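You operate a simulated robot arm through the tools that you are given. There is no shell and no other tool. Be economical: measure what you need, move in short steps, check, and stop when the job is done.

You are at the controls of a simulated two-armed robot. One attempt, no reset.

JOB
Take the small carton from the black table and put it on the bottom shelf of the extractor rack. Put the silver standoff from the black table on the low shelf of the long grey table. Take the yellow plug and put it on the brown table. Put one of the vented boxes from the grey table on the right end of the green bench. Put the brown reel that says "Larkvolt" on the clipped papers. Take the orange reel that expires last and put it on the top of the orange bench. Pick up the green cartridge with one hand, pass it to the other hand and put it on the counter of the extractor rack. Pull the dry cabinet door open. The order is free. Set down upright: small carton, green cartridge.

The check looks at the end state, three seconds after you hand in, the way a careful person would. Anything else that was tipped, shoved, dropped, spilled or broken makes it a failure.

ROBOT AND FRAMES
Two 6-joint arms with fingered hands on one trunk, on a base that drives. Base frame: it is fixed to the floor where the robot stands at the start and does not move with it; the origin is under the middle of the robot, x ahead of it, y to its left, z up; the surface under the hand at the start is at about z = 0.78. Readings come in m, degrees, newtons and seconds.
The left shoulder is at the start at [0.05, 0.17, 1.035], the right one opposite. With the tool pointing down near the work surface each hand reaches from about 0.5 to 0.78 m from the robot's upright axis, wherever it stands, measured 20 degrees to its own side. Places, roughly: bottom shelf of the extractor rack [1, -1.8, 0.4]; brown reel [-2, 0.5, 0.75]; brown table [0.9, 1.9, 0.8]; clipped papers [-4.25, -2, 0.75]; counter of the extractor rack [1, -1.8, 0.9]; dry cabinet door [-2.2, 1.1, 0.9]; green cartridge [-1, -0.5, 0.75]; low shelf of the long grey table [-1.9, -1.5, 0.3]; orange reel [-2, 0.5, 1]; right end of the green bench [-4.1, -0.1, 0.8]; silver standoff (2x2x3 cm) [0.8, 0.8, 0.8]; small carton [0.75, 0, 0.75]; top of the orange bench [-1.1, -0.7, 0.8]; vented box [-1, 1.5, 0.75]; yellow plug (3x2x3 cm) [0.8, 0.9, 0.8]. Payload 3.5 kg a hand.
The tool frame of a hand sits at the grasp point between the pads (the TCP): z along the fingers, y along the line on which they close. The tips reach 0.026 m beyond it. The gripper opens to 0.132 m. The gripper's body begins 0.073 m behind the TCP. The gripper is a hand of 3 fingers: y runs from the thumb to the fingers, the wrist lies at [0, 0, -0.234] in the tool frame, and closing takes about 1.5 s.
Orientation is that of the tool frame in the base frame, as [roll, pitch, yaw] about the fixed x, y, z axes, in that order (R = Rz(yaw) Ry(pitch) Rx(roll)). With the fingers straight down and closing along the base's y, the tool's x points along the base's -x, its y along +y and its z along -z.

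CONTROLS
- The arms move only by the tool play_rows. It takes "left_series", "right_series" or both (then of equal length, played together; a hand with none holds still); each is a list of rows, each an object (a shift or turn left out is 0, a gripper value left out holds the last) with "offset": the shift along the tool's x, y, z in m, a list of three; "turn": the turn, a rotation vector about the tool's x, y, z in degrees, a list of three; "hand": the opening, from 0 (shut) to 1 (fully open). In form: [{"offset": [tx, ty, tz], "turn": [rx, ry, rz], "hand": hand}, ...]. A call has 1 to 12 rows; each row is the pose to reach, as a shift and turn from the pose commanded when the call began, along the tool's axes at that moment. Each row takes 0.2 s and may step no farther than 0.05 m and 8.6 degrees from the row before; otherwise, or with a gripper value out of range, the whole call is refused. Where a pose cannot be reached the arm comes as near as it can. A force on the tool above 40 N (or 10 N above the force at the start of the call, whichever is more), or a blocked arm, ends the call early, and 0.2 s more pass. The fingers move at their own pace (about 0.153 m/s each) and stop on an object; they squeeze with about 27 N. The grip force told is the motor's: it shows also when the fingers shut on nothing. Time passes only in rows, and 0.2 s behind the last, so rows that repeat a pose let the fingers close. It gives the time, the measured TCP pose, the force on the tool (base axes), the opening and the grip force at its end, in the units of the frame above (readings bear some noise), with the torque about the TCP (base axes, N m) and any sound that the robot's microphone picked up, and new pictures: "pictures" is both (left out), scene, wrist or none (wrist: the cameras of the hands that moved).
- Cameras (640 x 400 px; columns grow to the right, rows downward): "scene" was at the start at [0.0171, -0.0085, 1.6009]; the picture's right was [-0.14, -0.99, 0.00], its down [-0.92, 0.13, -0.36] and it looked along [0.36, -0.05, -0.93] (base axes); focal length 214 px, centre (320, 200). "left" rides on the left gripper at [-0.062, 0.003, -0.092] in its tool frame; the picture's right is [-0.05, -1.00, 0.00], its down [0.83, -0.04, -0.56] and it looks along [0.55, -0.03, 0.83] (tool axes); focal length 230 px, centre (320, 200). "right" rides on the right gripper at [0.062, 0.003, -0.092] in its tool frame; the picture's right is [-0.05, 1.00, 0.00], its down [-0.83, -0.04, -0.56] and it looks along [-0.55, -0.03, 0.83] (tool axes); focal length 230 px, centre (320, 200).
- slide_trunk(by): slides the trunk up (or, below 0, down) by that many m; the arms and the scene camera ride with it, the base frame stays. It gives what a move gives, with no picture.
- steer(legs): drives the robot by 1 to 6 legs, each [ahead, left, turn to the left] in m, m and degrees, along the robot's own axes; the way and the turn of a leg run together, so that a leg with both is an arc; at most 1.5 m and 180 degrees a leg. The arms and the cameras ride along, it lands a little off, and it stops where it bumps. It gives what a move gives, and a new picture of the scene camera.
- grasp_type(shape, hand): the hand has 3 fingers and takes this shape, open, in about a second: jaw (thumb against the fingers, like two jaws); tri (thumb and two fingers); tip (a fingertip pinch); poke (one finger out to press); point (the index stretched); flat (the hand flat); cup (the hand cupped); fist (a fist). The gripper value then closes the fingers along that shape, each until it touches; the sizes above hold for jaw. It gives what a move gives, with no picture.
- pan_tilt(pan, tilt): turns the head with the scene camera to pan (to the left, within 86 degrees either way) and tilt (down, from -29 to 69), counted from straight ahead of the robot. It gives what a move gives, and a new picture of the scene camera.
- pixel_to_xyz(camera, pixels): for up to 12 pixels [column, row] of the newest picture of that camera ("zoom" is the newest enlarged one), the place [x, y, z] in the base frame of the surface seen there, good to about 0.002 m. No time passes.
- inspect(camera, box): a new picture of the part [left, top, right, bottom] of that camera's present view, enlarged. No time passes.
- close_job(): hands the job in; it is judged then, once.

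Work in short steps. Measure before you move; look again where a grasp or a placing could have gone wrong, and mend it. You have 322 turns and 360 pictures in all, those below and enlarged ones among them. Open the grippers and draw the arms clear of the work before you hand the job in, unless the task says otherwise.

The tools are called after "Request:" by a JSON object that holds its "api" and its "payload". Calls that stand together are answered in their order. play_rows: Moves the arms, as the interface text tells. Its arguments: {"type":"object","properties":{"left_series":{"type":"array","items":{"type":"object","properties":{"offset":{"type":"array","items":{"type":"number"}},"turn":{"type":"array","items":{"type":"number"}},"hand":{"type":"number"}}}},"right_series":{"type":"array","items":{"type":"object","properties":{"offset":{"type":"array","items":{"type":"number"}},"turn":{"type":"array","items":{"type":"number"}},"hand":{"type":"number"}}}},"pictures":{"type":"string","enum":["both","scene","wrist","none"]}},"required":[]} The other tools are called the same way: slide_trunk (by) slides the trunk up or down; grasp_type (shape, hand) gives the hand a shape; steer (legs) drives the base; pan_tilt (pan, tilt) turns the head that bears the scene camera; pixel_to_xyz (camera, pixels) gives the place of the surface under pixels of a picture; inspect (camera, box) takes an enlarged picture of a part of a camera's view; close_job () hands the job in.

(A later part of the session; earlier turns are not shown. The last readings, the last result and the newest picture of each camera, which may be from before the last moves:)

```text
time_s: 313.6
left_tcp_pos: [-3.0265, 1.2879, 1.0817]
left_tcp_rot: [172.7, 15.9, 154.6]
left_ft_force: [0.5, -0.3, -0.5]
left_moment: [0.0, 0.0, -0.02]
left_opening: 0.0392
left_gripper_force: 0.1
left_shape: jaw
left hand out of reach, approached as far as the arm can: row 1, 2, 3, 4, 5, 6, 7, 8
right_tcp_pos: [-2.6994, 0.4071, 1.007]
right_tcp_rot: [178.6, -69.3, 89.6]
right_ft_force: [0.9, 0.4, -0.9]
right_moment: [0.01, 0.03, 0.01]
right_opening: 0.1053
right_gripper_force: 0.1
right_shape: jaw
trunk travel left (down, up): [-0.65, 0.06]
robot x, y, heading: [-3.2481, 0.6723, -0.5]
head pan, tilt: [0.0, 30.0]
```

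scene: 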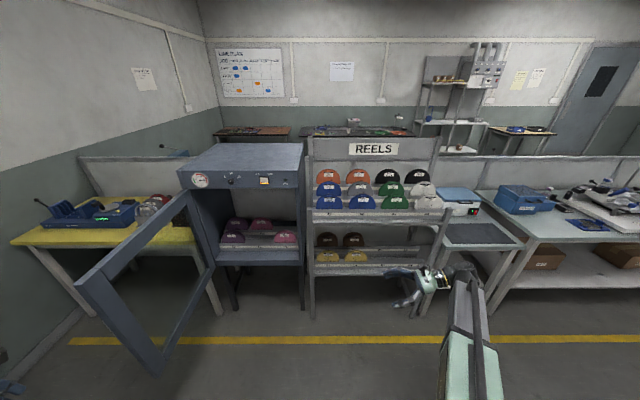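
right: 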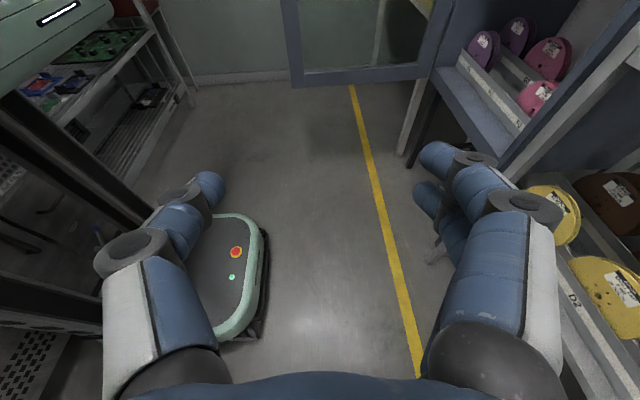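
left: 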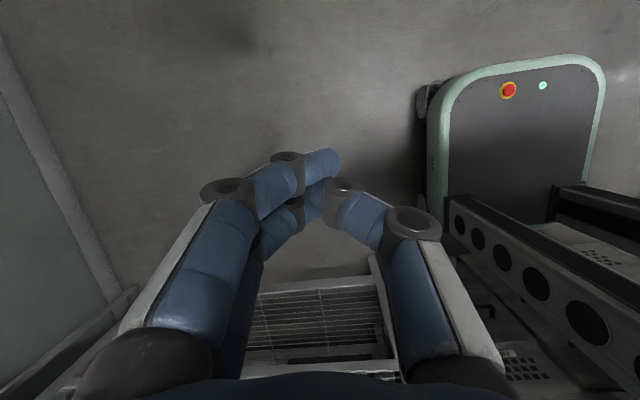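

I move the base 0.4 m right to give the left arm room, then swing it forward on a wider arc.

Request:
{"api": "steer", "payload": {"legs": [[0, -0.4, 0]]}}

Request:
{"api": "play_rows", "payload": {"left_series": [{"offset": [-0.03, 0.03, 0]}, {"offset": [-0.06, 0.06, 0]}, {"offset": [-0.1, 0.08, 0]}, {"offset": [-0.14, 0.08, 0]}, {"offset": [-0.18, 0.07, 0]}, {"offset": [-0.22, 0.05, 0]}, {"offset": [-0.26, 0.03, 0]}, {"offset": [-0.3, 0.0, 0]}, {"offset": [-0.33, -0.03, 0]}, {"offset": [-0.36, -0.06, 0]}], "pictures": "scene"}}

```text
time_s: 316.1
left_tcp_pos: [-3.0269, 0.8982, 1.0824]
left_tcp_rot: [172.7, 16.1, 154.5]
left_ft_force: [0.3, -0.1, -0.6]
left_moment: [0.04, 0.02, -0.02]
left_opening: 0.0394
left_gripper_force: 0.0
left_shape: jaw
right_tcp_pos: [-2.7018, 0.0157, 1.0077]
right_tcp_rot: [178.6, -69.3, 89.5]
right_ft_force: [-0.5, 0.4, -1.1]
right_moment: [0.0, -0.01, 0.01]
right_opening: 0.1053
right_gripper_force: 0.1
right_shape: jaw
trunk travel left (down, up): [-0.65, 0.06]
robot x, y, heading: [-3.2508, 0.2831, -0.3]
head pan, tilt: [0.0, 30.0]
```

scene: 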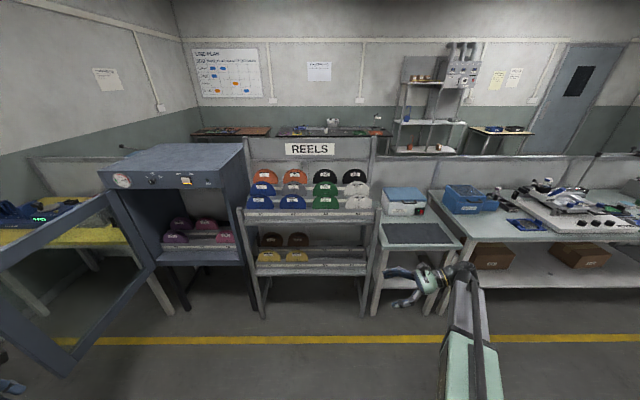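

```text
time_s: 318.3
left_tcp_pos: [-2.9625, 0.8739, 1.0922]
left_tcp_rot: [169.9, 17.1, 145.8]
left_ft_force: [-0.4, 0.7, -0.9]
left_moment: [-0.05, 0.0, -0.03]
left_opening: 0.0393
left_gripper_force: 0.0
left_shape: jaw
left hand out of reach, approached as far as the arm can: row 1, 2, 3, 4, 5, 6, 7, 8, 9, 10
right_tcp_pos: [-2.7016, 0.0163, 1.0087]
right_tcp_rot: [178.6, -69.3, 89.4]
right_ft_force: [0.5, 0.4, -0.1]
right_moment: [0.0, -0.02, -0.02]
right_opening: 0.1053
right_gripper_force: 0.1
right_shape: jaw
trunk travel left (down, up): [-0.65, 0.06]
robot x, y, heading: [-3.2498, 0.2787, -0.2]
head pan, tilt: [0.0, 30.0]
```

scene: 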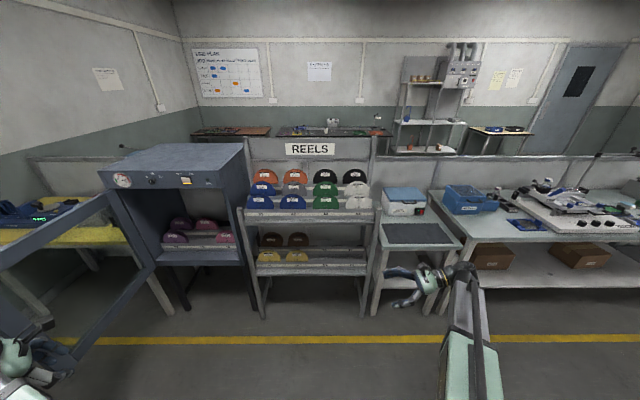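

The yaw drifts as it moves, so a wrist joint seems at its limit. I let the hand yaw clockwise while moving forward.

Request:
{"api": "play_rows", "payload": {"left_series": [{"turn": [0, 0, 8]}, {"turn": [0, 0, 16]}, {"turn": [0, 0, 24]}, {"turn": [0, 0, 32]}, {"turn": [0, 0, 40]}, {"turn": [0, 0, 48]}, {"turn": [0, 0, 56]}], "pictures": "wrist"}}

```text
time_s: 319.9
left_tcp_pos: [-2.9691, 0.8721, 1.0835]
left_tcp_rot: [160.3, 1.5, 91.1]
left_ft_force: [0.3, 0.0, 0.4]
left_moment: [-0.05, 0.0, -0.03]
left_opening: 0.0395
left_gripper_force: 0.2
left_shape: jaw
right_tcp_pos: [-2.7011, 0.017, 1.0081]
right_tcp_rot: [178.6, -69.2, 89.5]
right_ft_force: [0.5, -0.5, -0.4]
right_moment: [0.0, 0.03, -0.01]
right_opening: 0.1053
right_gripper_force: 0.2
right_shape: jaw
trunk travel left (down, up): [-0.65, 0.06]
robot x, y, heading: [-3.2453, 0.2783, -0.3]
head pan, tilt: [0.0, 30.0]
```

left: 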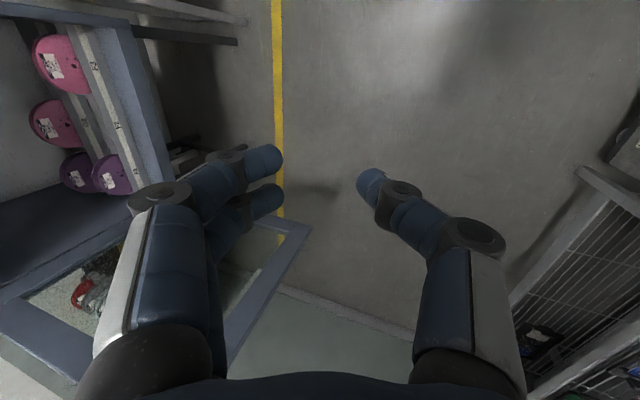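

That freed it. Now I move it forward and inward.

Request:
{"api": "play_rows", "payload": {"left_series": [{"offset": [0.0, 0.04, 0]}, {"offset": [0.0, 0.08, 0]}, {"offset": [-0.02, 0.12, 0]}, {"offset": [-0.05, 0.155, 0]}, {"offset": [-0.085, 0.18, 0]}, {"offset": [-0.12, 0.2, 0]}, {"offset": [-0.16, 0.215, 0]}, {"offset": [-0.2, 0.22, 0]}, {"offset": [-0.24, 0.23, 0]}, {"offset": [-0.28, 0.23, 0]}], "pictures": "scene"}}

```text
time_s: 322.1
left_tcp_pos: [-2.7602, 0.6254, 1.1722]
left_tcp_rot: [158.0, 6.0, 89.5]
left_ft_force: [-0.2, -0.4, -0.3]
left_moment: [0.03, -0.02, 0.0]
left_opening: 0.0391
left_gripper_force: 0.0
left_shape: jaw
left hand out of reach, approached as far as the arm can: row 6, 7, 8, 9, 10
right_tcp_pos: [-2.7019, 0.0158, 1.0062]
right_tcp_rot: [178.5, -69.3, 89.5]
right_ft_force: [0.1, 0.0, 0.9]
right_moment: [0.01, -0.01, 0.0]
right_opening: 0.1052
right_gripper_force: 0.1
right_shape: jaw
trunk travel left (down, up): [-0.65, 0.06]
robot x, y, heading: [-3.2507, 0.283, -0.5]
head pan, tilt: [0.0, 30.0]
```

scene: 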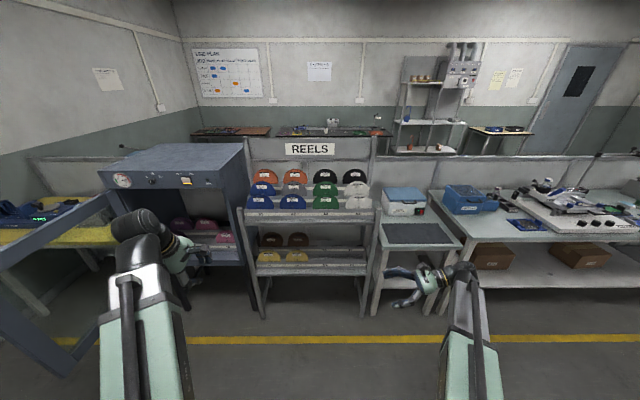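

Now I know both work. For the brown pick the left hand should wait at the side, so I move it back out to the left, keeping this yaw.

Request:
{"api": "play_rows", "payload": {"left_series": [{"offset": [0.04, 0, 0]}, {"offset": [0.08, 0, 0]}, {"offset": [0.12, -0.01, 0]}, {"offset": [0.16, -0.025, 0]}, {"offset": [0.2, -0.045, 0]}, {"offset": [0.24, -0.07, 0]}, {"offset": [0.27, -0.1, 0]}, {"offset": [0.29, -0.135, 0]}, {"offset": [0.3, -0.17, 0]}, {"offset": [0.3, -0.21, 0]}], "pictures": "none"}}

Request:
{"api": "slide_trunk", "payload": {"by": -0.3}}

Request:
{"api": "play_rows", "payload": {"right_series": [{"offset": [0, 0.005, 0.045]}, {"offset": [0, 0.01, 0.09]}, {"offset": [0, 0.015, 0.135]}, {"offset": [0, 0.02, 0.18]}, {"offset": [0, 0.025, 0.225]}, {"offset": [0, 0.03, 0.27]}, {"offset": [0, 0.035, 0.31]}, {"offset": [0, 0.04, 0.35]}], "pictures": "scene"}}

```text
time_s: 324.3
left_tcp_pos: [-2.9564, 0.915, 1.063]
left_tcp_rot: [158.0, 6.0, 89.4]
left_ft_force: [-0.1, -0.6, -0.2]
left_moment: [-0.04, 0.0, 0.0]
left_opening: 0.0393
left_gripper_force: 0.1
left_shape: jaw
right_tcp_pos: [-2.7008, 0.0158, 1.0073]
right_tcp_rot: [178.5, -69.3, 89.5]
right_ft_force: [0.0, -0.7, -0.3]
right_moment: [-0.02, 0.02, 0.02]
right_opening: 0.1053
right_gripper_force: 0.0
right_shape: jaw
trunk travel left (down, up): [-0.65, 0.06]
robot x, y, heading: [-3.2478, 0.2801, -0.3]
head pan, tilt: [0.0, 30.0]
```

```text
time_s: 327.3
left_tcp_pos: [-2.9556, 0.9162, 0.763]
left_tcp_rot: [158.2, 6.0, 89.5]
left_ft_force: [-0.7, 1.1, -0.9]
left_moment: [0.04, 0.0, 0.01]
left_opening: 0.0394
left_gripper_force: 0.0
left_shape: jaw
right_tcp_pos: [-2.7019, 0.0168, 0.7086]
right_tcp_rot: [178.6, -69.3, 89.5]
right_ft_force: [0.0, -0.4, -0.1]
right_moment: [0.0, 0.03, 0.01]
right_opening: 0.1057
right_gripper_force: 0.0
right_shape: jaw
trunk travel left (down, up): [-0.35, 0.36]
robot x, y, heading: [-3.2502, 0.2793, -0.2]
head pan, tilt: [0.0, 30.0]
```

```text
time_s: 329.1
left_tcp_pos: [-2.9541, 0.9153, 0.7641]
left_tcp_rot: [158.1, 6.0, 89.4]
left_ft_force: [-0.6, 0.2, -0.6]
left_moment: [0.0, -0.01, 0.02]
left_opening: 0.0391
left_gripper_force: 0.0
left_shape: jaw
right_tcp_pos: [-2.6504, 0.3429, 0.5848]
right_tcp_rot: [178.4, -69.3, 89.5]
right_ft_force: [0.4, -0.2, 0.7]
right_moment: [0.02, -0.01, -0.01]
right_opening: 0.1054
right_gripper_force: 0.0
right_shape: jaw
trunk travel left (down, up): [-0.35, 0.36]
robot x, y, heading: [-3.2499, 0.2828, -0.1]
head pan, tilt: [0.0, 30.0]
```

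scene: 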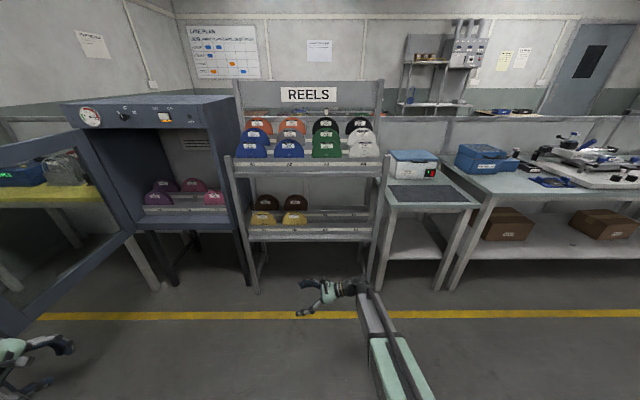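

The sideways pose works in front of the body. I lower the trunk 0.15 m more and raise the hand relative to it, so the forearm is level for entering under the shelf.

Request:
{"api": "slide_trunk", "payload": {"by": -0.15}}

Request:
{"api": "play_rows", "payload": {"right_series": [{"offset": [0.04, 0, -0.002], "hand": 0.75}, {"offset": [0.08, 0, -0.004]}, {"offset": [0.12, 0, -0.006]}, {"offset": [0.16, 0, -0.008]}, {"offset": [0.2, 0, -0.01]}, {"offset": [0.24, 0, -0.012]}, {"offset": [0.285, 0, -0.014]}, {"offset": [0.325, 0, -0.0165]}, {"offset": [0.325, 0, -0.0165]}], "pictures": "both"}}

```text
time_s: 330.8
left_tcp_pos: [-2.9542, 0.9149, 0.6125]
left_tcp_rot: [158.1, 5.9, 89.4]
left_ft_force: [-0.3, -0.5, -0.2]
left_moment: [0.0, -0.05, -0.03]
left_opening: 0.0392
left_gripper_force: 0.0
left_shape: jaw
right_tcp_pos: [-2.65, 0.3446, 0.4354]
right_tcp_rot: [178.5, -69.3, 89.5]
right_ft_force: [-0.1, -1.1, 0.3]
right_moment: [0.02, 0.03, 0.01]
right_opening: 0.1053
right_gripper_force: 0.0
right_shape: jaw
trunk travel left (down, up): [-0.2, 0.51]
robot x, y, heading: [-3.2486, 0.2825, -0.5]
head pan, tilt: [0.0, 30.0]
```

```text
time_s: 332.8
left_tcp_pos: [-2.9557, 0.9155, 0.6127]
left_tcp_rot: [158.2, 6.0, 89.4]
left_ft_force: [-0.1, 0.1, 0.0]
left_moment: [0.05, 0.0, -0.01]
left_opening: 0.0393
left_gripper_force: 0.0
left_shape: jaw
right_tcp_pos: [-2.6497, 0.443, 0.7442]
right_tcp_rot: [178.6, -69.2, 89.6]
right_ft_force: [0.6, 0.2, 0.1]
right_moment: [-0.03, 0.0, -0.04]
right_opening: 0.0993
right_gripper_force: 0.0
right_shape: jaw
trunk travel left (down, up): [-0.2, 0.51]
robot x, y, heading: [-3.2489, 0.2828, -0.3]
head pan, tilt: [0.0, 30.0]
```

scene: 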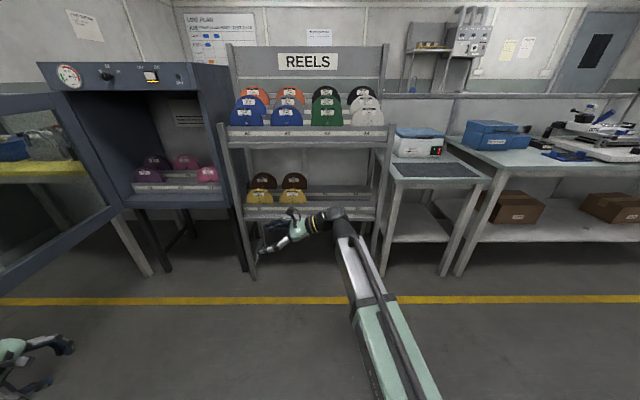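
right: 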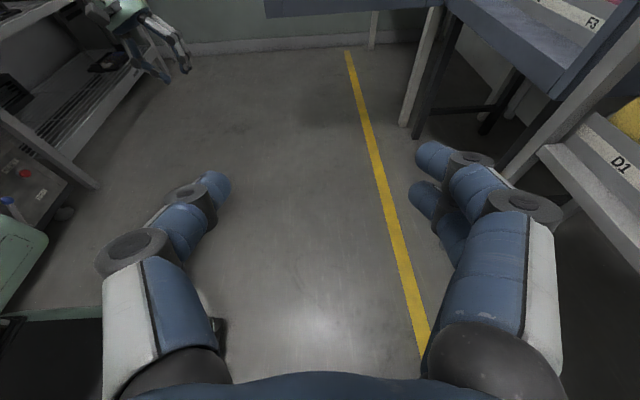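

I measure my wrist/forearm heights and the bay again from this lower viewpoint.

Request:
{"api": "inspect", "payload": {"camera": "scene", "box": [210, 140, 400, 260]}}

Request:
{"api": "pixel_to_xyz", "payload": {"camera": "zoom", "pixels": [[432, 240], [455, 250], [350, 265], [310, 270], [177, 140], [177, 180], [180, 125], [285, 140], [160, 195], [120, 5], [400, 170], [200, 10]]}}

```text
3.33 times, centred on (305, 200) of scene
```

zoom: 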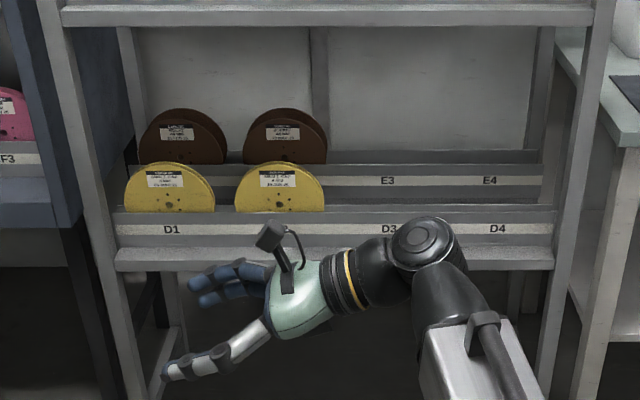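

```text
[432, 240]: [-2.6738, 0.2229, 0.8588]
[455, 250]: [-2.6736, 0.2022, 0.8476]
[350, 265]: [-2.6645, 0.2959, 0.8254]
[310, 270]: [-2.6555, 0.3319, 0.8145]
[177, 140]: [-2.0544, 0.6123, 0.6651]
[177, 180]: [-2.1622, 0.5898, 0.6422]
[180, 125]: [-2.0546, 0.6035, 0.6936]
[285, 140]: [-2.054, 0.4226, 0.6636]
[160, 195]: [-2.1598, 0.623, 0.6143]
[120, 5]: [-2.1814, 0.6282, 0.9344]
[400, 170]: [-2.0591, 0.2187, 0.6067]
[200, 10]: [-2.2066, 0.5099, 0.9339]
```

I measure the ledges around the slot and the precise reel edges.

Request:
{"api": "inspect", "payload": {"camera": "scene", "box": [240, 165, 320, 215]}}

Request:
{"api": "pixel_to_xyz", "payload": {"camera": "zoom", "pixels": [[30, 150], [290, 110], [320, 150], [245, 60], [240, 80], [150, 12], [120, 25], [72, 110], [225, 110], [600, 110], [600, 150], [330, 180]]}}

```text
8.00 times, centred on (280, 190) of scene
```

zoom: 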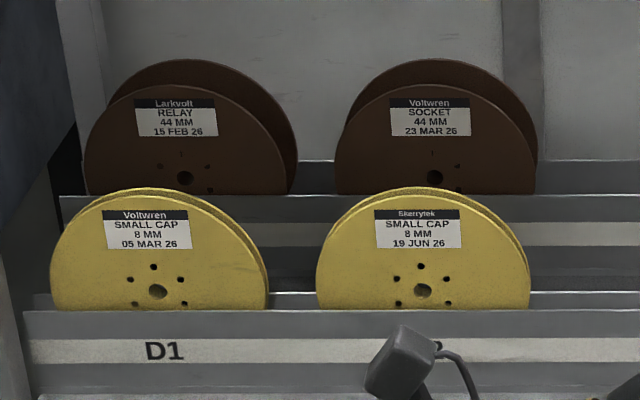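

```text
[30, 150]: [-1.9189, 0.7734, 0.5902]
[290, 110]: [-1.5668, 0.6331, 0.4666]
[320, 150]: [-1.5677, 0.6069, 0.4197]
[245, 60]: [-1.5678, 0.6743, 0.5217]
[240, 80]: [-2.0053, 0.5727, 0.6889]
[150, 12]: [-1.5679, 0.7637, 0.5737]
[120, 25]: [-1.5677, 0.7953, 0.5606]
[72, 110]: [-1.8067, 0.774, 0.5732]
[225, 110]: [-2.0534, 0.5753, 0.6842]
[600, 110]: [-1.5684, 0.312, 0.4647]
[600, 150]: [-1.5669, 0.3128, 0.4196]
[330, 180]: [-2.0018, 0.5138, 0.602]
```

Rear ledge top is only ~0.62, so the fingers have room. Raise the hand slightly, align laterally, and drive in part-way.

Request:
{"api": "play_rows", "payload": {"right_series": [{"offset": [0.012, 0, -0.0045]}, {"offset": [0.012, 0, -0.0045]}], "pictures": "none"}}

Request:
{"api": "steer", "payload": {"legs": [[0, 0.17, 0.3], [0.32, 0, 0]]}}

```text
time_s: 333.4
left_tcp_pos: [-2.955, 0.9152, 0.6141]
left_tcp_rot: [158.1, 6.0, 89.4]
left_ft_force: [0.8, 1.0, -0.4]
left_moment: [0.02, -0.01, -0.03]
left_opening: 0.0394
left_gripper_force: 0.2
left_shape: jaw
right_tcp_pos: [-2.6493, 0.4422, 0.7566]
right_tcp_rot: [178.5, -69.3, 89.5]
right_ft_force: [0.9, -0.4, -0.2]
right_moment: [0.02, -0.02, 0.0]
right_opening: 0.0991
right_gripper_force: 0.1
right_shape: jaw
trunk travel left (down, up): [-0.2, 0.51]
robot x, y, heading: [-3.246, 0.2809, -0.3]
head pan, tilt: [0.0, 30.0]
```

```text
time_s: 336.6
left_tcp_pos: [-2.6342, 1.0849, 0.6142]
left_tcp_rot: [158.0, 6.0, 89.6]
left_ft_force: [0.6, -0.5, -0.3]
left_moment: [0.0, 0.02, 0.0]
left_opening: 0.0393
left_gripper_force: 0.0
left_shape: jaw
right_tcp_pos: [-2.3275, 0.615, 0.757]
right_tcp_rot: [178.5, -69.3, 89.7]
right_ft_force: [0.0, -0.3, -0.3]
right_moment: [-0.02, -0.03, 0.0]
right_opening: 0.0993
right_gripper_force: 0.0
right_shape: jaw
trunk travel left (down, up): [-0.2, 0.51]
robot x, y, heading: [-2.9313, 0.449, 0.1]
head pan, tilt: [0.0, 30.0]
```

scene: 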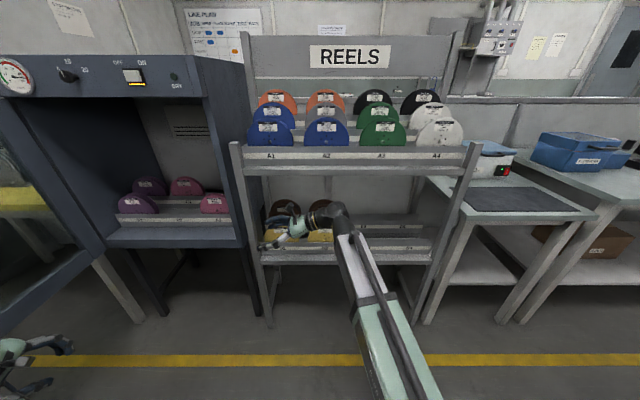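

Aligned at y 0.615. I drive 0.15 m further in and look with both cameras.

Request:
{"api": "steer", "payload": {"legs": [[0.15, 0, 0]]}}

Request:
{"api": "inspect", "payload": {"camera": "right", "box": [0, 0, 640, 400]}}

Request:
{"api": "inspect", "payload": {"camera": "scene", "box": [220, 130, 460, 280]}}

```text
time_s: 338.0
left_tcp_pos: [-2.4816, 1.0839, 0.6135]
left_tcp_rot: [157.9, 6.1, 89.5]
left_ft_force: [-0.3, -0.2, 0.7]
left_moment: [0.0, -0.02, 0.01]
left_opening: 0.0394
left_gripper_force: 0.1
left_shape: jaw
right_tcp_pos: [-2.1752, 0.6108, 0.7567]
right_tcp_rot: [178.6, -69.4, 89.6]
right_ft_force: [0.2, 0.8, 0.1]
right_moment: [-0.02, 0.01, 0.0]
right_opening: 0.0995
right_gripper_force: 0.0
right_shape: jaw
trunk travel left (down, up): [-0.2, 0.51]
robot x, y, heading: [-2.7764, 0.4511, -0.0]
head pan, tilt: [0.0, 30.0]
```

scene: 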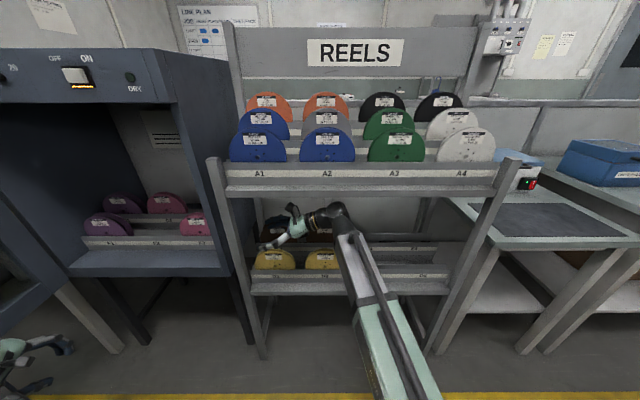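

```text
1.00 times, centred on (320, 200) of right (not enlarged: the box is as wide or as high as the picture)
```

zoom: 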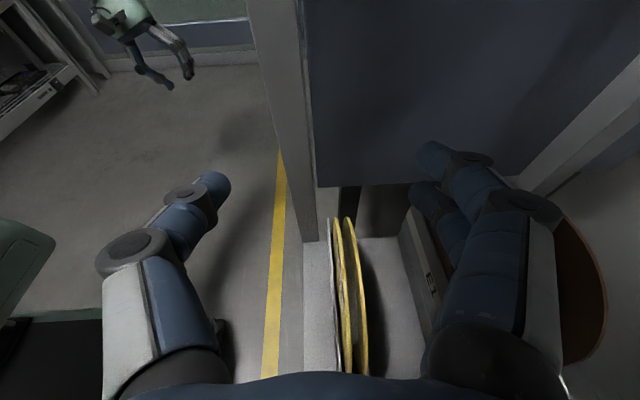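

```text
2.67 times, centred on (340, 205) of scene
```

zoom: 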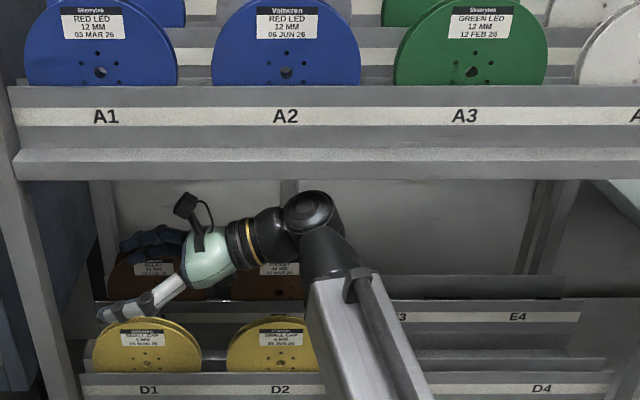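

Request:
{"api": "pixel_to_xyz", "payload": {"camera": "zoom", "pixels": [[110, 312], [145, 300], [170, 285], [185, 238], [150, 240], [182, 205], [310, 200], [150, 322], [330, 250], [300, 165]]}}

```text
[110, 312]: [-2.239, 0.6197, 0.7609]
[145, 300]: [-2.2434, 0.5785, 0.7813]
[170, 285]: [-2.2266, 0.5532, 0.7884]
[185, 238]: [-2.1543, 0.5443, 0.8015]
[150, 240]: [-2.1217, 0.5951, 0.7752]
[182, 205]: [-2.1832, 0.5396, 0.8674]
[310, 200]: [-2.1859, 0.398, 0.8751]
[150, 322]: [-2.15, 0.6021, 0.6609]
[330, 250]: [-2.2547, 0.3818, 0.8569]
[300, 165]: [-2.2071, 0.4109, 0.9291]
```

Heights match the plan (wrist top 0.875 under 0.929). Drive the last 0.145 m.

Request:
{"api": "steer", "payload": {"legs": [[0.145, 0.003, 0]]}}

Request:
{"api": "inspect", "payload": {"camera": "right", "box": [0, 0, 640, 400]}}

```text
time_s: 339.3
left_tcp_pos: [-2.3392, 1.0866, 0.6131]
left_tcp_rot: [158.0, 6.0, 89.6]
left_ft_force: [-0.6, 0.9, -0.3]
left_moment: [0.0, 0.0, -0.02]
left_opening: 0.0392
left_gripper_force: 0.0
left_shape: jaw
right_tcp_pos: [-2.034, 0.6147, 0.7568]
right_tcp_rot: [178.5, -69.3, 89.6]
right_ft_force: [0.7, 0.2, 0.2]
right_moment: [0.01, 0.01, -0.01]
right_opening: 0.0995
right_gripper_force: 0.2
right_shape: jaw
trunk travel left (down, up): [-0.2, 0.51]
robot x, y, heading: [-2.6349, 0.4489, -0.2]
head pan, tilt: [0.0, 30.0]
```

scene: 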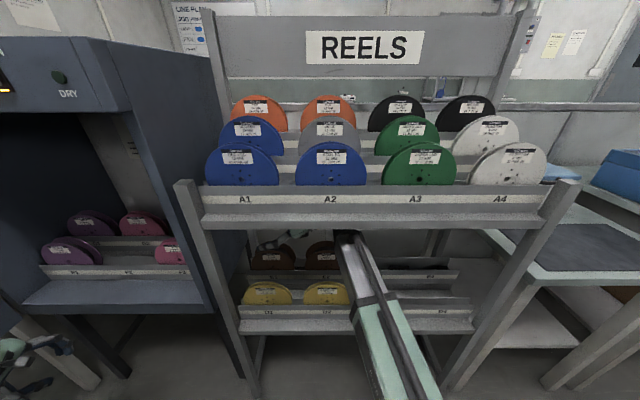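

```text
1.00 times, centred on (320, 200) of right (not enlarged: the box is as wide or as high as the picture)
```

zoom: 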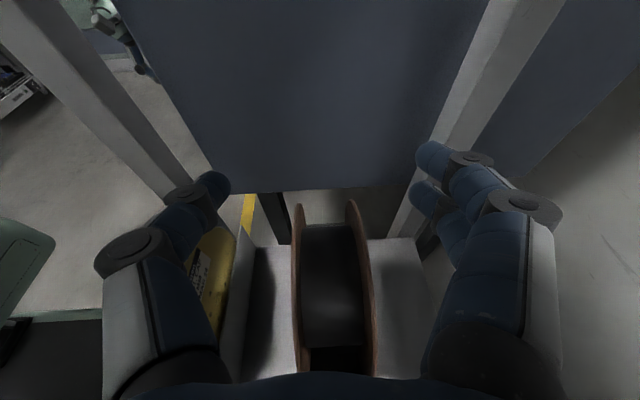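

The reel sits centred between thumb and fingers. I lower 6.8 cm straight down.

Request:
{"api": "play_rows", "payload": {"right_series": [{"offset": [-0.02, 0.003, 0.0075]}, {"offset": [-0.04, 0.003, 0.015]}, {"offset": [-0.055, 0.003, 0.021]}, {"offset": [-0.0636, 0.003, 0.0241]}, {"offset": [-0.0636, 0.003, 0.0241]}], "pictures": "wrist"}}

```text
time_s: 340.5
left_tcp_pos: [-2.3394, 1.0857, 0.6142]
left_tcp_rot: [158.0, 6.0, 89.5]
left_ft_force: [0.5, 0.8, 0.3]
left_moment: [0.03, -0.01, 0.01]
left_opening: 0.0393
left_gripper_force: 0.1
left_shape: jaw
right_tcp_pos: [-2.0295, 0.6139, 0.689]
right_tcp_rot: [178.4, -69.2, 89.6]
right_ft_force: [0.6, -0.1, 0.4]
right_moment: [0.01, 0.02, 0.01]
right_opening: 0.0992
right_gripper_force: 0.1
right_shape: jaw
trunk travel left (down, up): [-0.2, 0.51]
robot x, y, heading: [-2.6296, 0.4507, -0.2]
head pan, tilt: [0.0, 30.0]
```

right: 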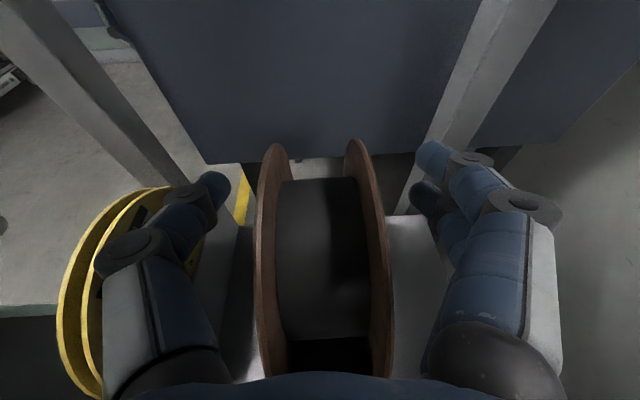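

No contact; fingers straddle both flanges. Close.

Request:
{"api": "play_rows", "payload": {"right_series": [{"hand": 0.55}, {"hand": 0.45}, {"hand": 0.3}, {"hand": 0.25}, {"hand": 0.25}, {"hand": 0.25}, {"hand": 0.25}], "pictures": "wrist"}}

```text
time_s: 342.1
left_tcp_pos: [-2.34, 1.0848, 0.6135]
left_tcp_rot: [158.0, 6.0, 89.5]
left_ft_force: [-0.3, -0.7, -0.1]
left_moment: [-0.02, 0.02, 0.02]
left_opening: 0.0393
left_gripper_force: 0.1
left_shape: jaw
right_tcp_pos: [-2.0304, 0.6151, 0.6889]
right_tcp_rot: [178.6, -69.3, 89.6]
right_ft_force: [-0.5, 0.0, -0.4]
right_moment: [0.06, 0.0, -0.01]
right_opening: 0.0447
right_gripper_force: 26.8
right_shape: jaw
trunk travel left (down, up): [-0.2, 0.51]
robot x, y, heading: [-2.632, 0.4532, -0.6]
head pan, tilt: [0.0, 30.0]
```

right: 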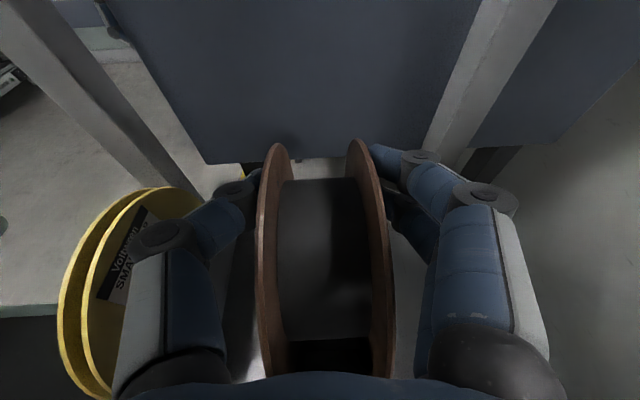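

Firm grip (0.0447 m). To clear the yellow reel in front while staying under the shelf, I'll lift and level the hand. First a test lift of 3 cm.

Request:
{"api": "play_rows", "payload": {"right_series": [{"offset": [0.014, 0, -0.0053], "hand": 0.2}, {"offset": [0.028, 0, -0.0106]}, {"offset": [0.028, 0, -0.0106]}], "pictures": "both"}}

```text
time_s: 342.9
left_tcp_pos: [-2.3385, 1.086, 0.6136]
left_tcp_rot: [158.1, 6.0, 89.5]
left_ft_force: [-0.1, 0.6, -0.3]
left_moment: [0.0, 0.0, -0.02]
left_opening: 0.0391
left_gripper_force: 0.0
left_shape: jaw
right_tcp_pos: [-2.0311, 0.6156, 0.7208]
right_tcp_rot: [178.6, -69.3, 89.5]
right_ft_force: [-0.1, -0.2, -2.2]
right_moment: [0.01, 0.01, -0.02]
right_opening: 0.0449
right_gripper_force: 26.8
right_shape: jaw
trunk travel left (down, up): [-0.2, 0.51]
robot x, y, heading: [-2.6329, 0.4547, -0.2]
head pan, tilt: [0.0, 30.0]
```

scene: 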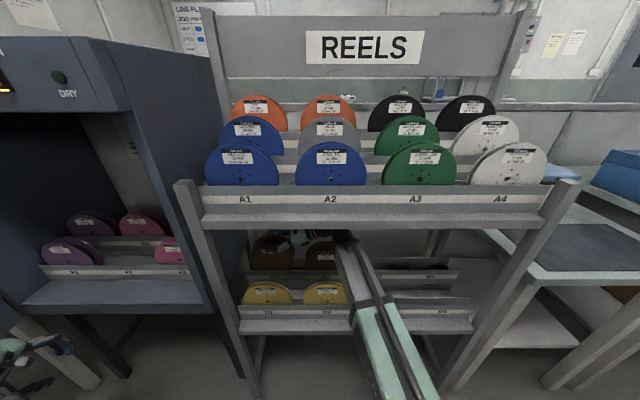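
right: 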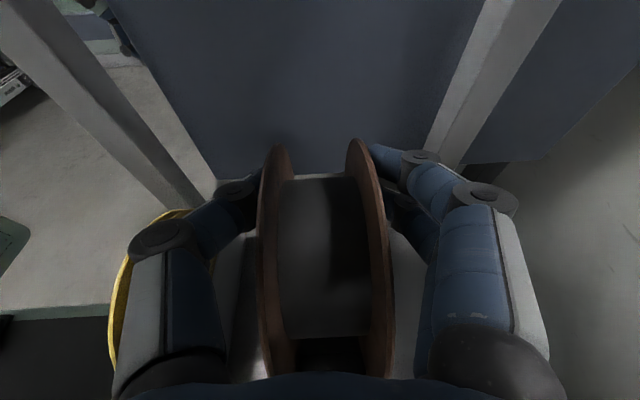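

The reel is lifting. Continue up while levelling the hand by 30° and shifting 6 cm right.

Request:
{"api": "play_rows", "payload": {"right_series": [{"offset": [0.028, 0, -0.0106], "turn": [0, 7.5, 0]}, {"offset": [0.049, 0, -0.04], "turn": [0, 15, 0]}, {"offset": [0.07, 0, -0.0693], "turn": [0, 22.5, 0]}, {"offset": [0.0826, 0, -0.0954], "turn": [0, 30, 0]}, {"offset": [0.0826, 0, -0.0954], "turn": [0, 30, 0]}], "pictures": "both"}}

Request:
{"api": "inspect", "payload": {"camera": "scene", "box": [200, 180, 440, 330]}}

```text
time_s: 344.1
left_tcp_pos: [-2.3384, 1.0863, 0.6137]
left_tcp_rot: [158.1, 6.0, 89.5]
left_ft_force: [-0.8, -0.1, 0.4]
left_moment: [-0.02, 0.0, -0.02]
left_opening: 0.0393
left_gripper_force: 0.0
left_shape: jaw
right_tcp_pos: [-2.0307, 0.5548, 0.8299]
right_tcp_rot: [3.1, -80.6, -94.7]
right_ft_force: [-0.5, 0.3, -2.3]
right_moment: [-0.09, 0.01, 0.02]
right_opening: 0.0447
right_gripper_force: 26.7
right_shape: jaw
trunk travel left (down, up): [-0.2, 0.51]
robot x, y, heading: [-2.6311, 0.4512, -0.3]
head pan, tilt: [0.0, 30.0]
```

scene: 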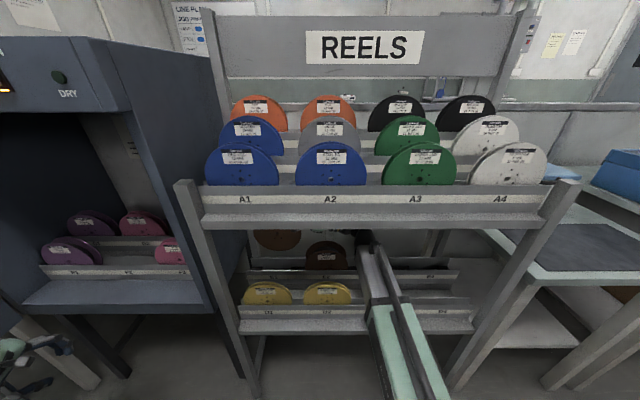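
right: 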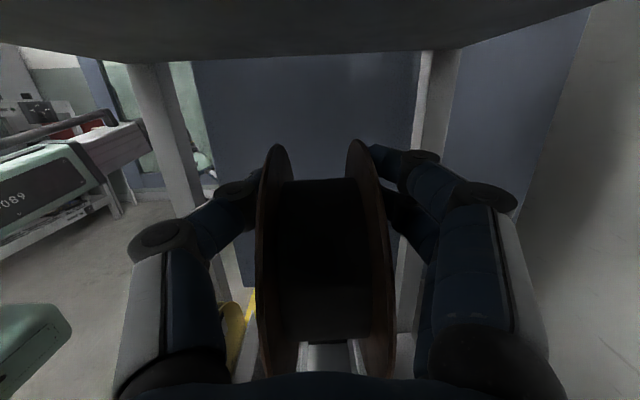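

```text
2.67 times, centred on (320, 255) of scene
```

zoom: 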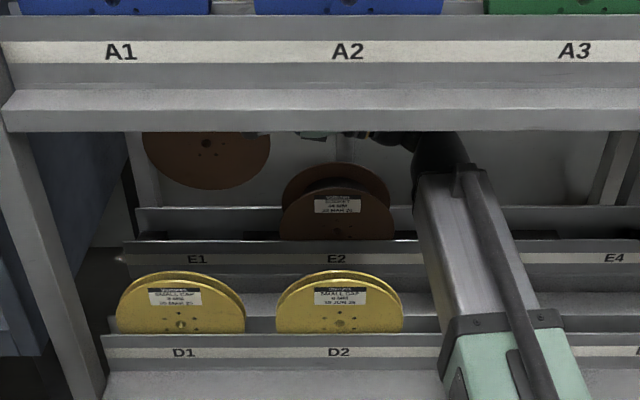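

I verify the clearance between reel bottom and the yellow reel tops.

Request:
{"api": "pixel_to_xyz", "payload": {"camera": "zoom", "pixels": [[205, 184], [205, 160], [205, 142], [183, 275], [335, 274], [150, 145], [265, 150], [435, 150], [300, 128], [470, 200]]}}

```text
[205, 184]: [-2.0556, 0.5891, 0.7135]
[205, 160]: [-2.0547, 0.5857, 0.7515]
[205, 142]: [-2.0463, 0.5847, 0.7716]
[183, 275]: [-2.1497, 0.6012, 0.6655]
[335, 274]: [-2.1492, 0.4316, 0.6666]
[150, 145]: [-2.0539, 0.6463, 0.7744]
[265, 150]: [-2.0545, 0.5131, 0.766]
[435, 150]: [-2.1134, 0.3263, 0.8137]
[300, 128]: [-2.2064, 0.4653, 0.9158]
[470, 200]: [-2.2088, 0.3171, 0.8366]
```

Bottom at 0.707 against 0.684, and 2 cm under the shelf: I back straight out 0.35 m.

Request:
{"api": "steer", "payload": {"legs": [[-0.2, 0, 0], [-0.2, 0, 0]]}}

```text
time_s: 346.9
left_tcp_pos: [-2.736, 1.0869, 0.6137]
left_tcp_rot: [158.1, 6.1, 89.3]
left_ft_force: [0.1, -0.3, -0.1]
left_moment: [0.02, 0.0, -0.01]
left_opening: 0.0395
left_gripper_force: 0.0
left_shape: jaw
right_tcp_pos: [-2.4308, 0.5544, 0.8297]
right_tcp_rot: [3.1, -80.8, -95.1]
right_ft_force: [0.2, 0.4, -1.1]
right_moment: [-0.04, 0.0, 0.02]
right_opening: 0.0447
right_gripper_force: 26.7
right_shape: jaw
trunk travel left (down, up): [-0.2, 0.51]
robot x, y, heading: [-3.0346, 0.4552, -0.5]
head pan, tilt: [0.0, 30.0]
```

scene: 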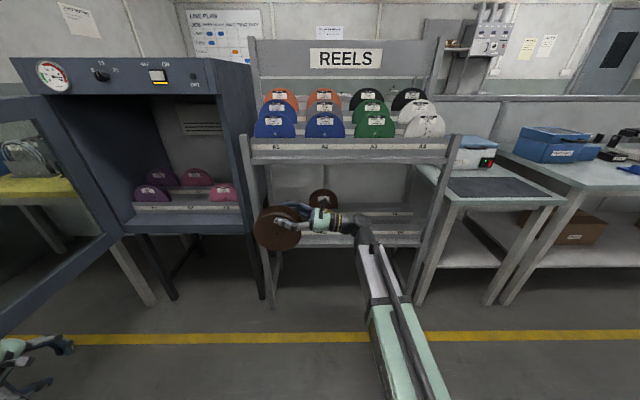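

Brown reel is out. Next the orange with the left hand: move the right hand (with reel) to the right side, and raise the trunk.

Request:
{"api": "play_rows", "payload": {"right_series": [{"offset": [0.007, -0.006, -0.043]}, {"offset": [0.015, -0.012, -0.086]}, {"offset": [0.022, -0.019, -0.129]}, {"offset": [0.03, -0.025, -0.172]}, {"offset": [0.037, -0.031, -0.215]}, {"offset": [0.045, -0.038, -0.258]}, {"offset": [0.052, -0.044, -0.301]}, {"offset": [0.06, -0.05, -0.345]}], "pictures": "none"}}

Request:
{"api": "slide_trunk", "payload": {"by": 0.4}}

Request:
{"api": "slide_trunk", "payload": {"by": 0.1}}

Request:
{"api": "pan_tilt", "payload": {"pan": 5, "tilt": 35}}

```text
time_s: 348.7
left_tcp_pos: [-2.7361, 1.0868, 0.6136]
left_tcp_rot: [158.1, 6.0, 89.2]
left_ft_force: [0.8, 0.1, -0.2]
left_moment: [0.02, -0.01, 0.0]
left_opening: 0.0393
left_gripper_force: 0.0
left_shape: jaw
right_tcp_pos: [-2.4825, 0.2285, 0.841]
right_tcp_rot: [2.5, -80.5, -95.2]
right_ft_force: [0.5, -0.1, -2.2]
right_moment: [-0.07, 0.01, 0.01]
right_opening: 0.0449
right_gripper_force: 26.7
right_shape: jaw
right hand out of reach, approached as far as the arm can: row 8
trunk travel left (down, up): [-0.2, 0.51]
robot x, y, heading: [-3.0326, 0.4554, -0.2]
head pan, tilt: [0.0, 30.0]
```

```text
time_s: 352.5
left_tcp_pos: [-2.7355, 1.0864, 1.0122]
left_tcp_rot: [158.1, 6.0, 89.2]
left_ft_force: [0.9, -0.3, 0.2]
left_moment: [0.01, 0.0, -0.04]
left_opening: 0.0394
left_gripper_force: 0.1
left_shape: jaw
right_tcp_pos: [-2.4818, 0.228, 1.2421]
right_tcp_rot: [2.3, -80.5, -95.0]
right_ft_force: [0.2, 0.8, -2.6]
right_moment: [-0.03, -0.04, -0.03]
right_opening: 0.0446
right_gripper_force: 26.7
right_shape: jaw
trunk travel left (down, up): [-0.6, 0.11]
robot x, y, heading: [-3.0319, 0.4531, -0.4]
head pan, tilt: [0.0, 30.0]
```

```text
time_s: 353.9
left_tcp_pos: [-2.7346, 1.0865, 1.1129]
left_tcp_rot: [158.0, 6.0, 89.2]
left_ft_force: [-0.2, 1.3, -0.9]
left_moment: [0.02, 0.0, -0.02]
left_opening: 0.0394
left_gripper_force: 0.0
left_shape: jaw
right_tcp_pos: [-2.4818, 0.2279, 1.3417]
right_tcp_rot: [2.5, -80.5, -95.0]
right_ft_force: [-0.7, -0.4, -2.3]
right_moment: [-0.06, -0.01, 0.0]
right_opening: 0.0448
right_gripper_force: 26.5
right_shape: jaw
trunk travel left (down, up): [-0.7, 0.01]
robot x, y, heading: [-3.031, 0.4537, -0.4]
head pan, tilt: [0.0, 30.0]
```

```text
time_s: 354.5
left_tcp_pos: [-2.7349, 1.0869, 1.1139]
left_tcp_rot: [158.0, 6.0, 89.1]
left_ft_force: [-0.1, -0.2, 0.0]
left_moment: [0.02, -0.01, -0.01]
left_opening: 0.0394
left_gripper_force: 0.1
left_shape: jaw
right_tcp_pos: [-2.4813, 0.2288, 1.3408]
right_tcp_rot: [2.4, -80.5, -95.1]
right_ft_force: [-0.7, 0.0, -1.8]
right_moment: [-0.04, 0.0, -0.01]
right_opening: 0.0449
right_gripper_force: 27.4
right_shape: jaw
trunk travel left (down, up): [-0.7, 0.01]
robot x, y, heading: [-3.029, 0.4489, -0.4]
head pan, tilt: [5.0, 35.0]
```

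scene: 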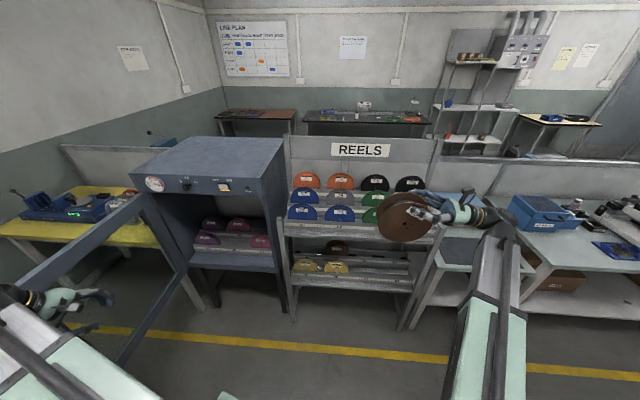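

I measure the orange reel's surroundings from here.

Request:
{"api": "inspect", "payload": {"camera": "scene", "box": [285, 160, 385, 222]}}

Request:
{"api": "pixel_to_xyz", "payload": {"camera": "zoom", "pixels": [[355, 90], [355, 80], [355, 120], [355, 140], [320, 110], [390, 110], [355, 74], [250, 50], [280, 110], [355, 60], [430, 110], [355, 160]]}}

```text
6.40 times, centred on (335, 191) of scene
```

zoom: 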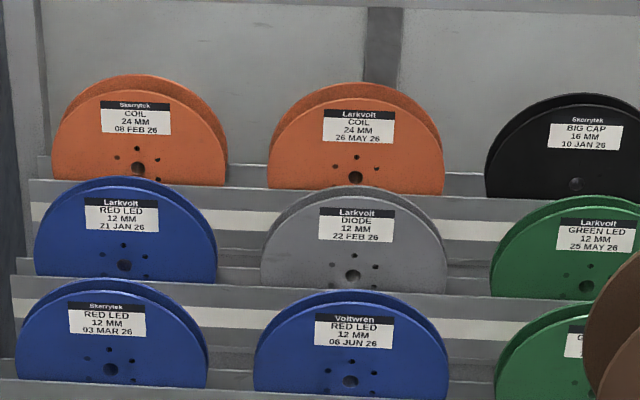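

```text
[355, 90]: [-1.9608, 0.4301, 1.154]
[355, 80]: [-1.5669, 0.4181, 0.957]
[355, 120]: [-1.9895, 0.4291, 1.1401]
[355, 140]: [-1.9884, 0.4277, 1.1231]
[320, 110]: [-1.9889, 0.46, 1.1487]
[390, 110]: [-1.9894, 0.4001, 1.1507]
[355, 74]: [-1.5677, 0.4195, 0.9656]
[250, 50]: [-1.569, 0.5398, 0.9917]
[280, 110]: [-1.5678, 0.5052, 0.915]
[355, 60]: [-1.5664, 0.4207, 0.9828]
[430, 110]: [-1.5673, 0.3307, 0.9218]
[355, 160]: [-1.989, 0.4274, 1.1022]
```

Behind the orange row it is open; reel centre (−1.974,0.428,1.088), top ≈1.163. I swing the left hand forward (levelling it), and yaw the right hand 45° back out of the way.

Request:
{"api": "play_rows", "payload": {"left_series": [{"offset": [0.0, 0.04, 0], "turn": [2.2, 0.6, 0]}, {"offset": [0.0, 0.08, 0], "turn": [4.4, 1.2, 0]}, {"offset": [-0.02, 0.12, 0], "turn": [6.6, 1.8, 0]}, {"offset": [-0.05, 0.155, 0], "turn": [8.8, 2.4, 0]}, {"offset": [-0.085, 0.18, 0], "turn": [11, 3, 0]}, {"offset": [-0.12, 0.2, 0], "turn": [13.2, 3.6, 0]}, {"offset": [-0.16, 0.215, 0], "turn": [15.4, 4.2, 0]}, {"offset": [-0.2, 0.22, 0], "turn": [17.6, 4.8, 0]}, {"offset": [-0.24, 0.23, 0], "turn": [19.8, 5.4, 0]}, {"offset": [-0.28, 0.23, 0], "turn": [22, 6, 0]}], "right_series": [{"offset": [0.002, -0.006, -0.01], "turn": [-4.5, 0, 0]}, {"offset": [0.004, -0.012, -0.02], "turn": [-9, 0, 0]}, {"offset": [0.005, -0.018, -0.03], "turn": [-13.5, 0, 0]}, {"offset": [0.007, -0.024, -0.04], "turn": [-18, 0, 0]}, {"offset": [0.009, -0.03, -0.05], "turn": [-22.5, 0, 0]}, {"offset": [0.01, -0.036, -0.06], "turn": [-27, 0, 0]}, {"offset": [0.012, -0.042, -0.07], "turn": [-31.5, 0, 0]}, {"offset": [0.014, -0.048, -0.08], "turn": [-36, 0, 0]}, {"offset": [0.015, -0.054, -0.09], "turn": [-40.5, 0, 0]}, {"offset": [0.017, -0.06, -0.1], "turn": [-45, 0, 0]}], "pictures": "scene"}}

```text
time_s: 356.7
left_tcp_pos: [-2.5246, 0.811, 1.2267]
left_tcp_rot: [173.0, 12.7, 89.6]
left_ft_force: [-0.5, -0.3, 0.3]
left_moment: [-0.01, 0.0, 0.02]
left_opening: 0.0395
left_gripper_force: 0.0
left_shape: jaw
left hand out of reach, approached as far as the arm can: row 4, 5, 6, 7, 8, 9, 10
right_tcp_pos: [-2.5417, 0.1237, 1.3415]
right_tcp_rot: [-43.0, -80.5, -94.7]
right_ft_force: [-0.9, -0.2, -1.9]
right_moment: [-0.07, 0.0, 0.03]
right_opening: 0.0447
right_gripper_force: 27.1
right_shape: jaw
right hand out of reach, approached as far as the arm can: row 10
trunk travel left (down, up): [-0.7, 0.01]
robot x, y, heading: [-3.0322, 0.4541, -0.4]
head pan, tilt: [5.0, 35.0]
```

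scene: 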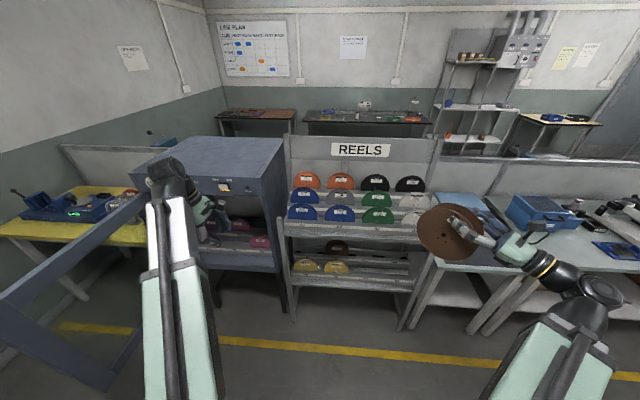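

I level the left hand, then drive to about (−2.63,0.28).

Request:
{"api": "play_rows", "payload": {"left_series": [{"turn": [1.75, -3.2, 0], "hand": 0.55}, {"turn": [3.5, -6.4, 0]}, {"turn": [5.2, -9.6, 0]}, {"turn": [7, -12.7, 0]}], "pictures": "none"}}

Request:
{"api": "steer", "payload": {"legs": [[0, -0.174, 0.4], [0.4, 0, 0]]}}

```text
time_s: 357.7
left_tcp_pos: [-2.4904, 0.7976, 1.1641]
left_tcp_rot: [177.8, 24.7, 88.8]
left_ft_force: [-0.1, 0.3, 0.3]
left_moment: [-0.02, -0.01, -0.03]
left_opening: 0.0722
left_gripper_force: 0.0
left_shape: jaw
left hand out of reach, approached as far as the arm can: row 1, 2, 3, 4
right_tcp_pos: [-2.5423, 0.1268, 1.3412]
right_tcp_rot: [-42.6, -80.5, -94.9]
right_ft_force: [0.3, 0.6, -3.1]
right_moment: [0.01, -0.01, 0.01]
right_opening: 0.0444
right_gripper_force: 27.3
right_shape: jaw
trunk travel left (down, up): [-0.7, 0.01]
robot x, y, heading: [-3.0304, 0.4511, -0.7]
head pan, tilt: [5.0, 35.0]
```

```text
time_s: 361.3
left_tcp_pos: [-2.0956, 0.6296, 1.1625]
left_tcp_rot: [177.9, 24.6, 89.4]
left_ft_force: [-0.6, 0.3, 0.3]
left_moment: [-0.01, -0.02, -0.02]
left_opening: 0.072
left_gripper_force: 0.1
left_shape: jaw
right_tcp_pos: [-2.1403, -0.0425, 1.3409]
right_tcp_rot: [-43.0, -80.6, -94.0]
right_ft_force: [-0.1, 0.3, -2.7]
right_moment: [-0.02, 0.04, 0.03]
right_opening: 0.0445
right_gripper_force: 27.0
right_shape: jaw
trunk travel left (down, up): [-0.7, 0.01]
robot x, y, heading: [-2.6325, 0.2798, 0.1]
head pan, tilt: [5.0, 35.0]
```

scene: 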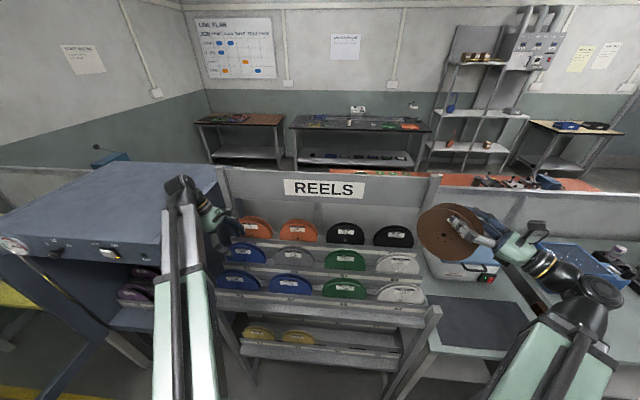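

The left hand tilts 25° to the right in the reel's plane, which is fine for pinching flanges. I raise it and go to a pre-grasp above the right orange reel.

Request:
{"api": "play_rows", "payload": {"left_series": [{"offset": [-0.0187, 0, -0.041]}, {"offset": [-0.0374, 0, -0.0818]}, {"offset": [-0.066, 0.0304, -0.0623]}, {"offset": [-0.0946, 0.0608, -0.0427]}, {"offset": [-0.1232, 0.0912, -0.0232]}, {"offset": [-0.1518, 0.1216, -0.0036]}, {"offset": [-0.1518, 0.1216, -0.0036]}], "pictures": "both"}}

```text
time_s: 362.9
left_tcp_pos: [-1.9808, 0.5199, 1.2227]
left_tcp_rot: [177.2, 24.6, 87.9]
left_ft_force: [0.5, -0.2, 0.7]
left_moment: [0.0, 0.0, 0.02]
left_opening: 0.0719
left_gripper_force: 0.0
left_shape: jaw
left hand out of reach, approached as far as the arm can: row 1, 2, 3, 4, 6, 7
right_tcp_pos: [-2.141, -0.0425, 1.3412]
right_tcp_rot: [-42.7, -80.6, -94.3]
right_ft_force: [-0.4, -0.5, -2.3]
right_moment: [-0.06, 0.02, 0.0]
right_opening: 0.0446
right_gripper_force: 27.5
right_shape: jaw
trunk travel left (down, up): [-0.7, 0.01]
robot x, y, heading: [-2.6367, 0.2813, -0.0]
head pan, tilt: [5.0, 35.0]
```

scene: 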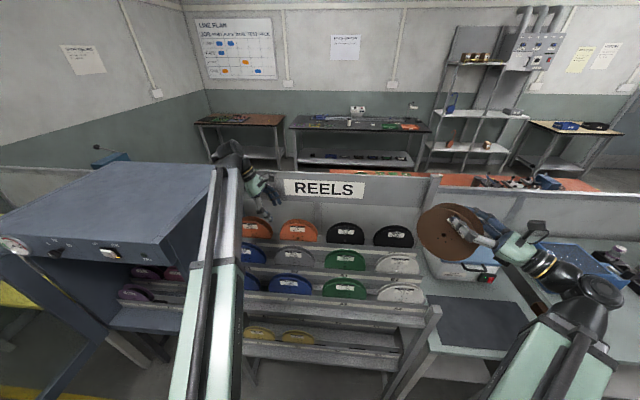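
left: 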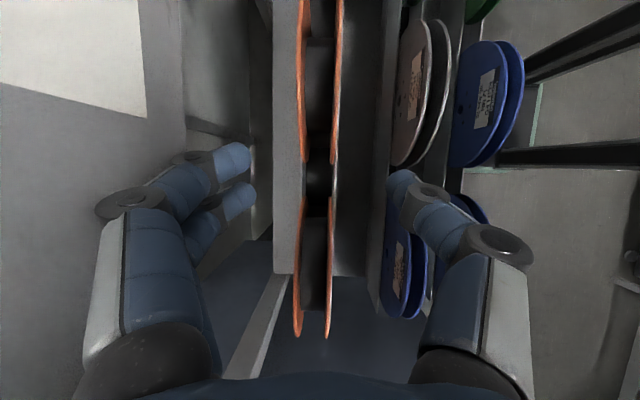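

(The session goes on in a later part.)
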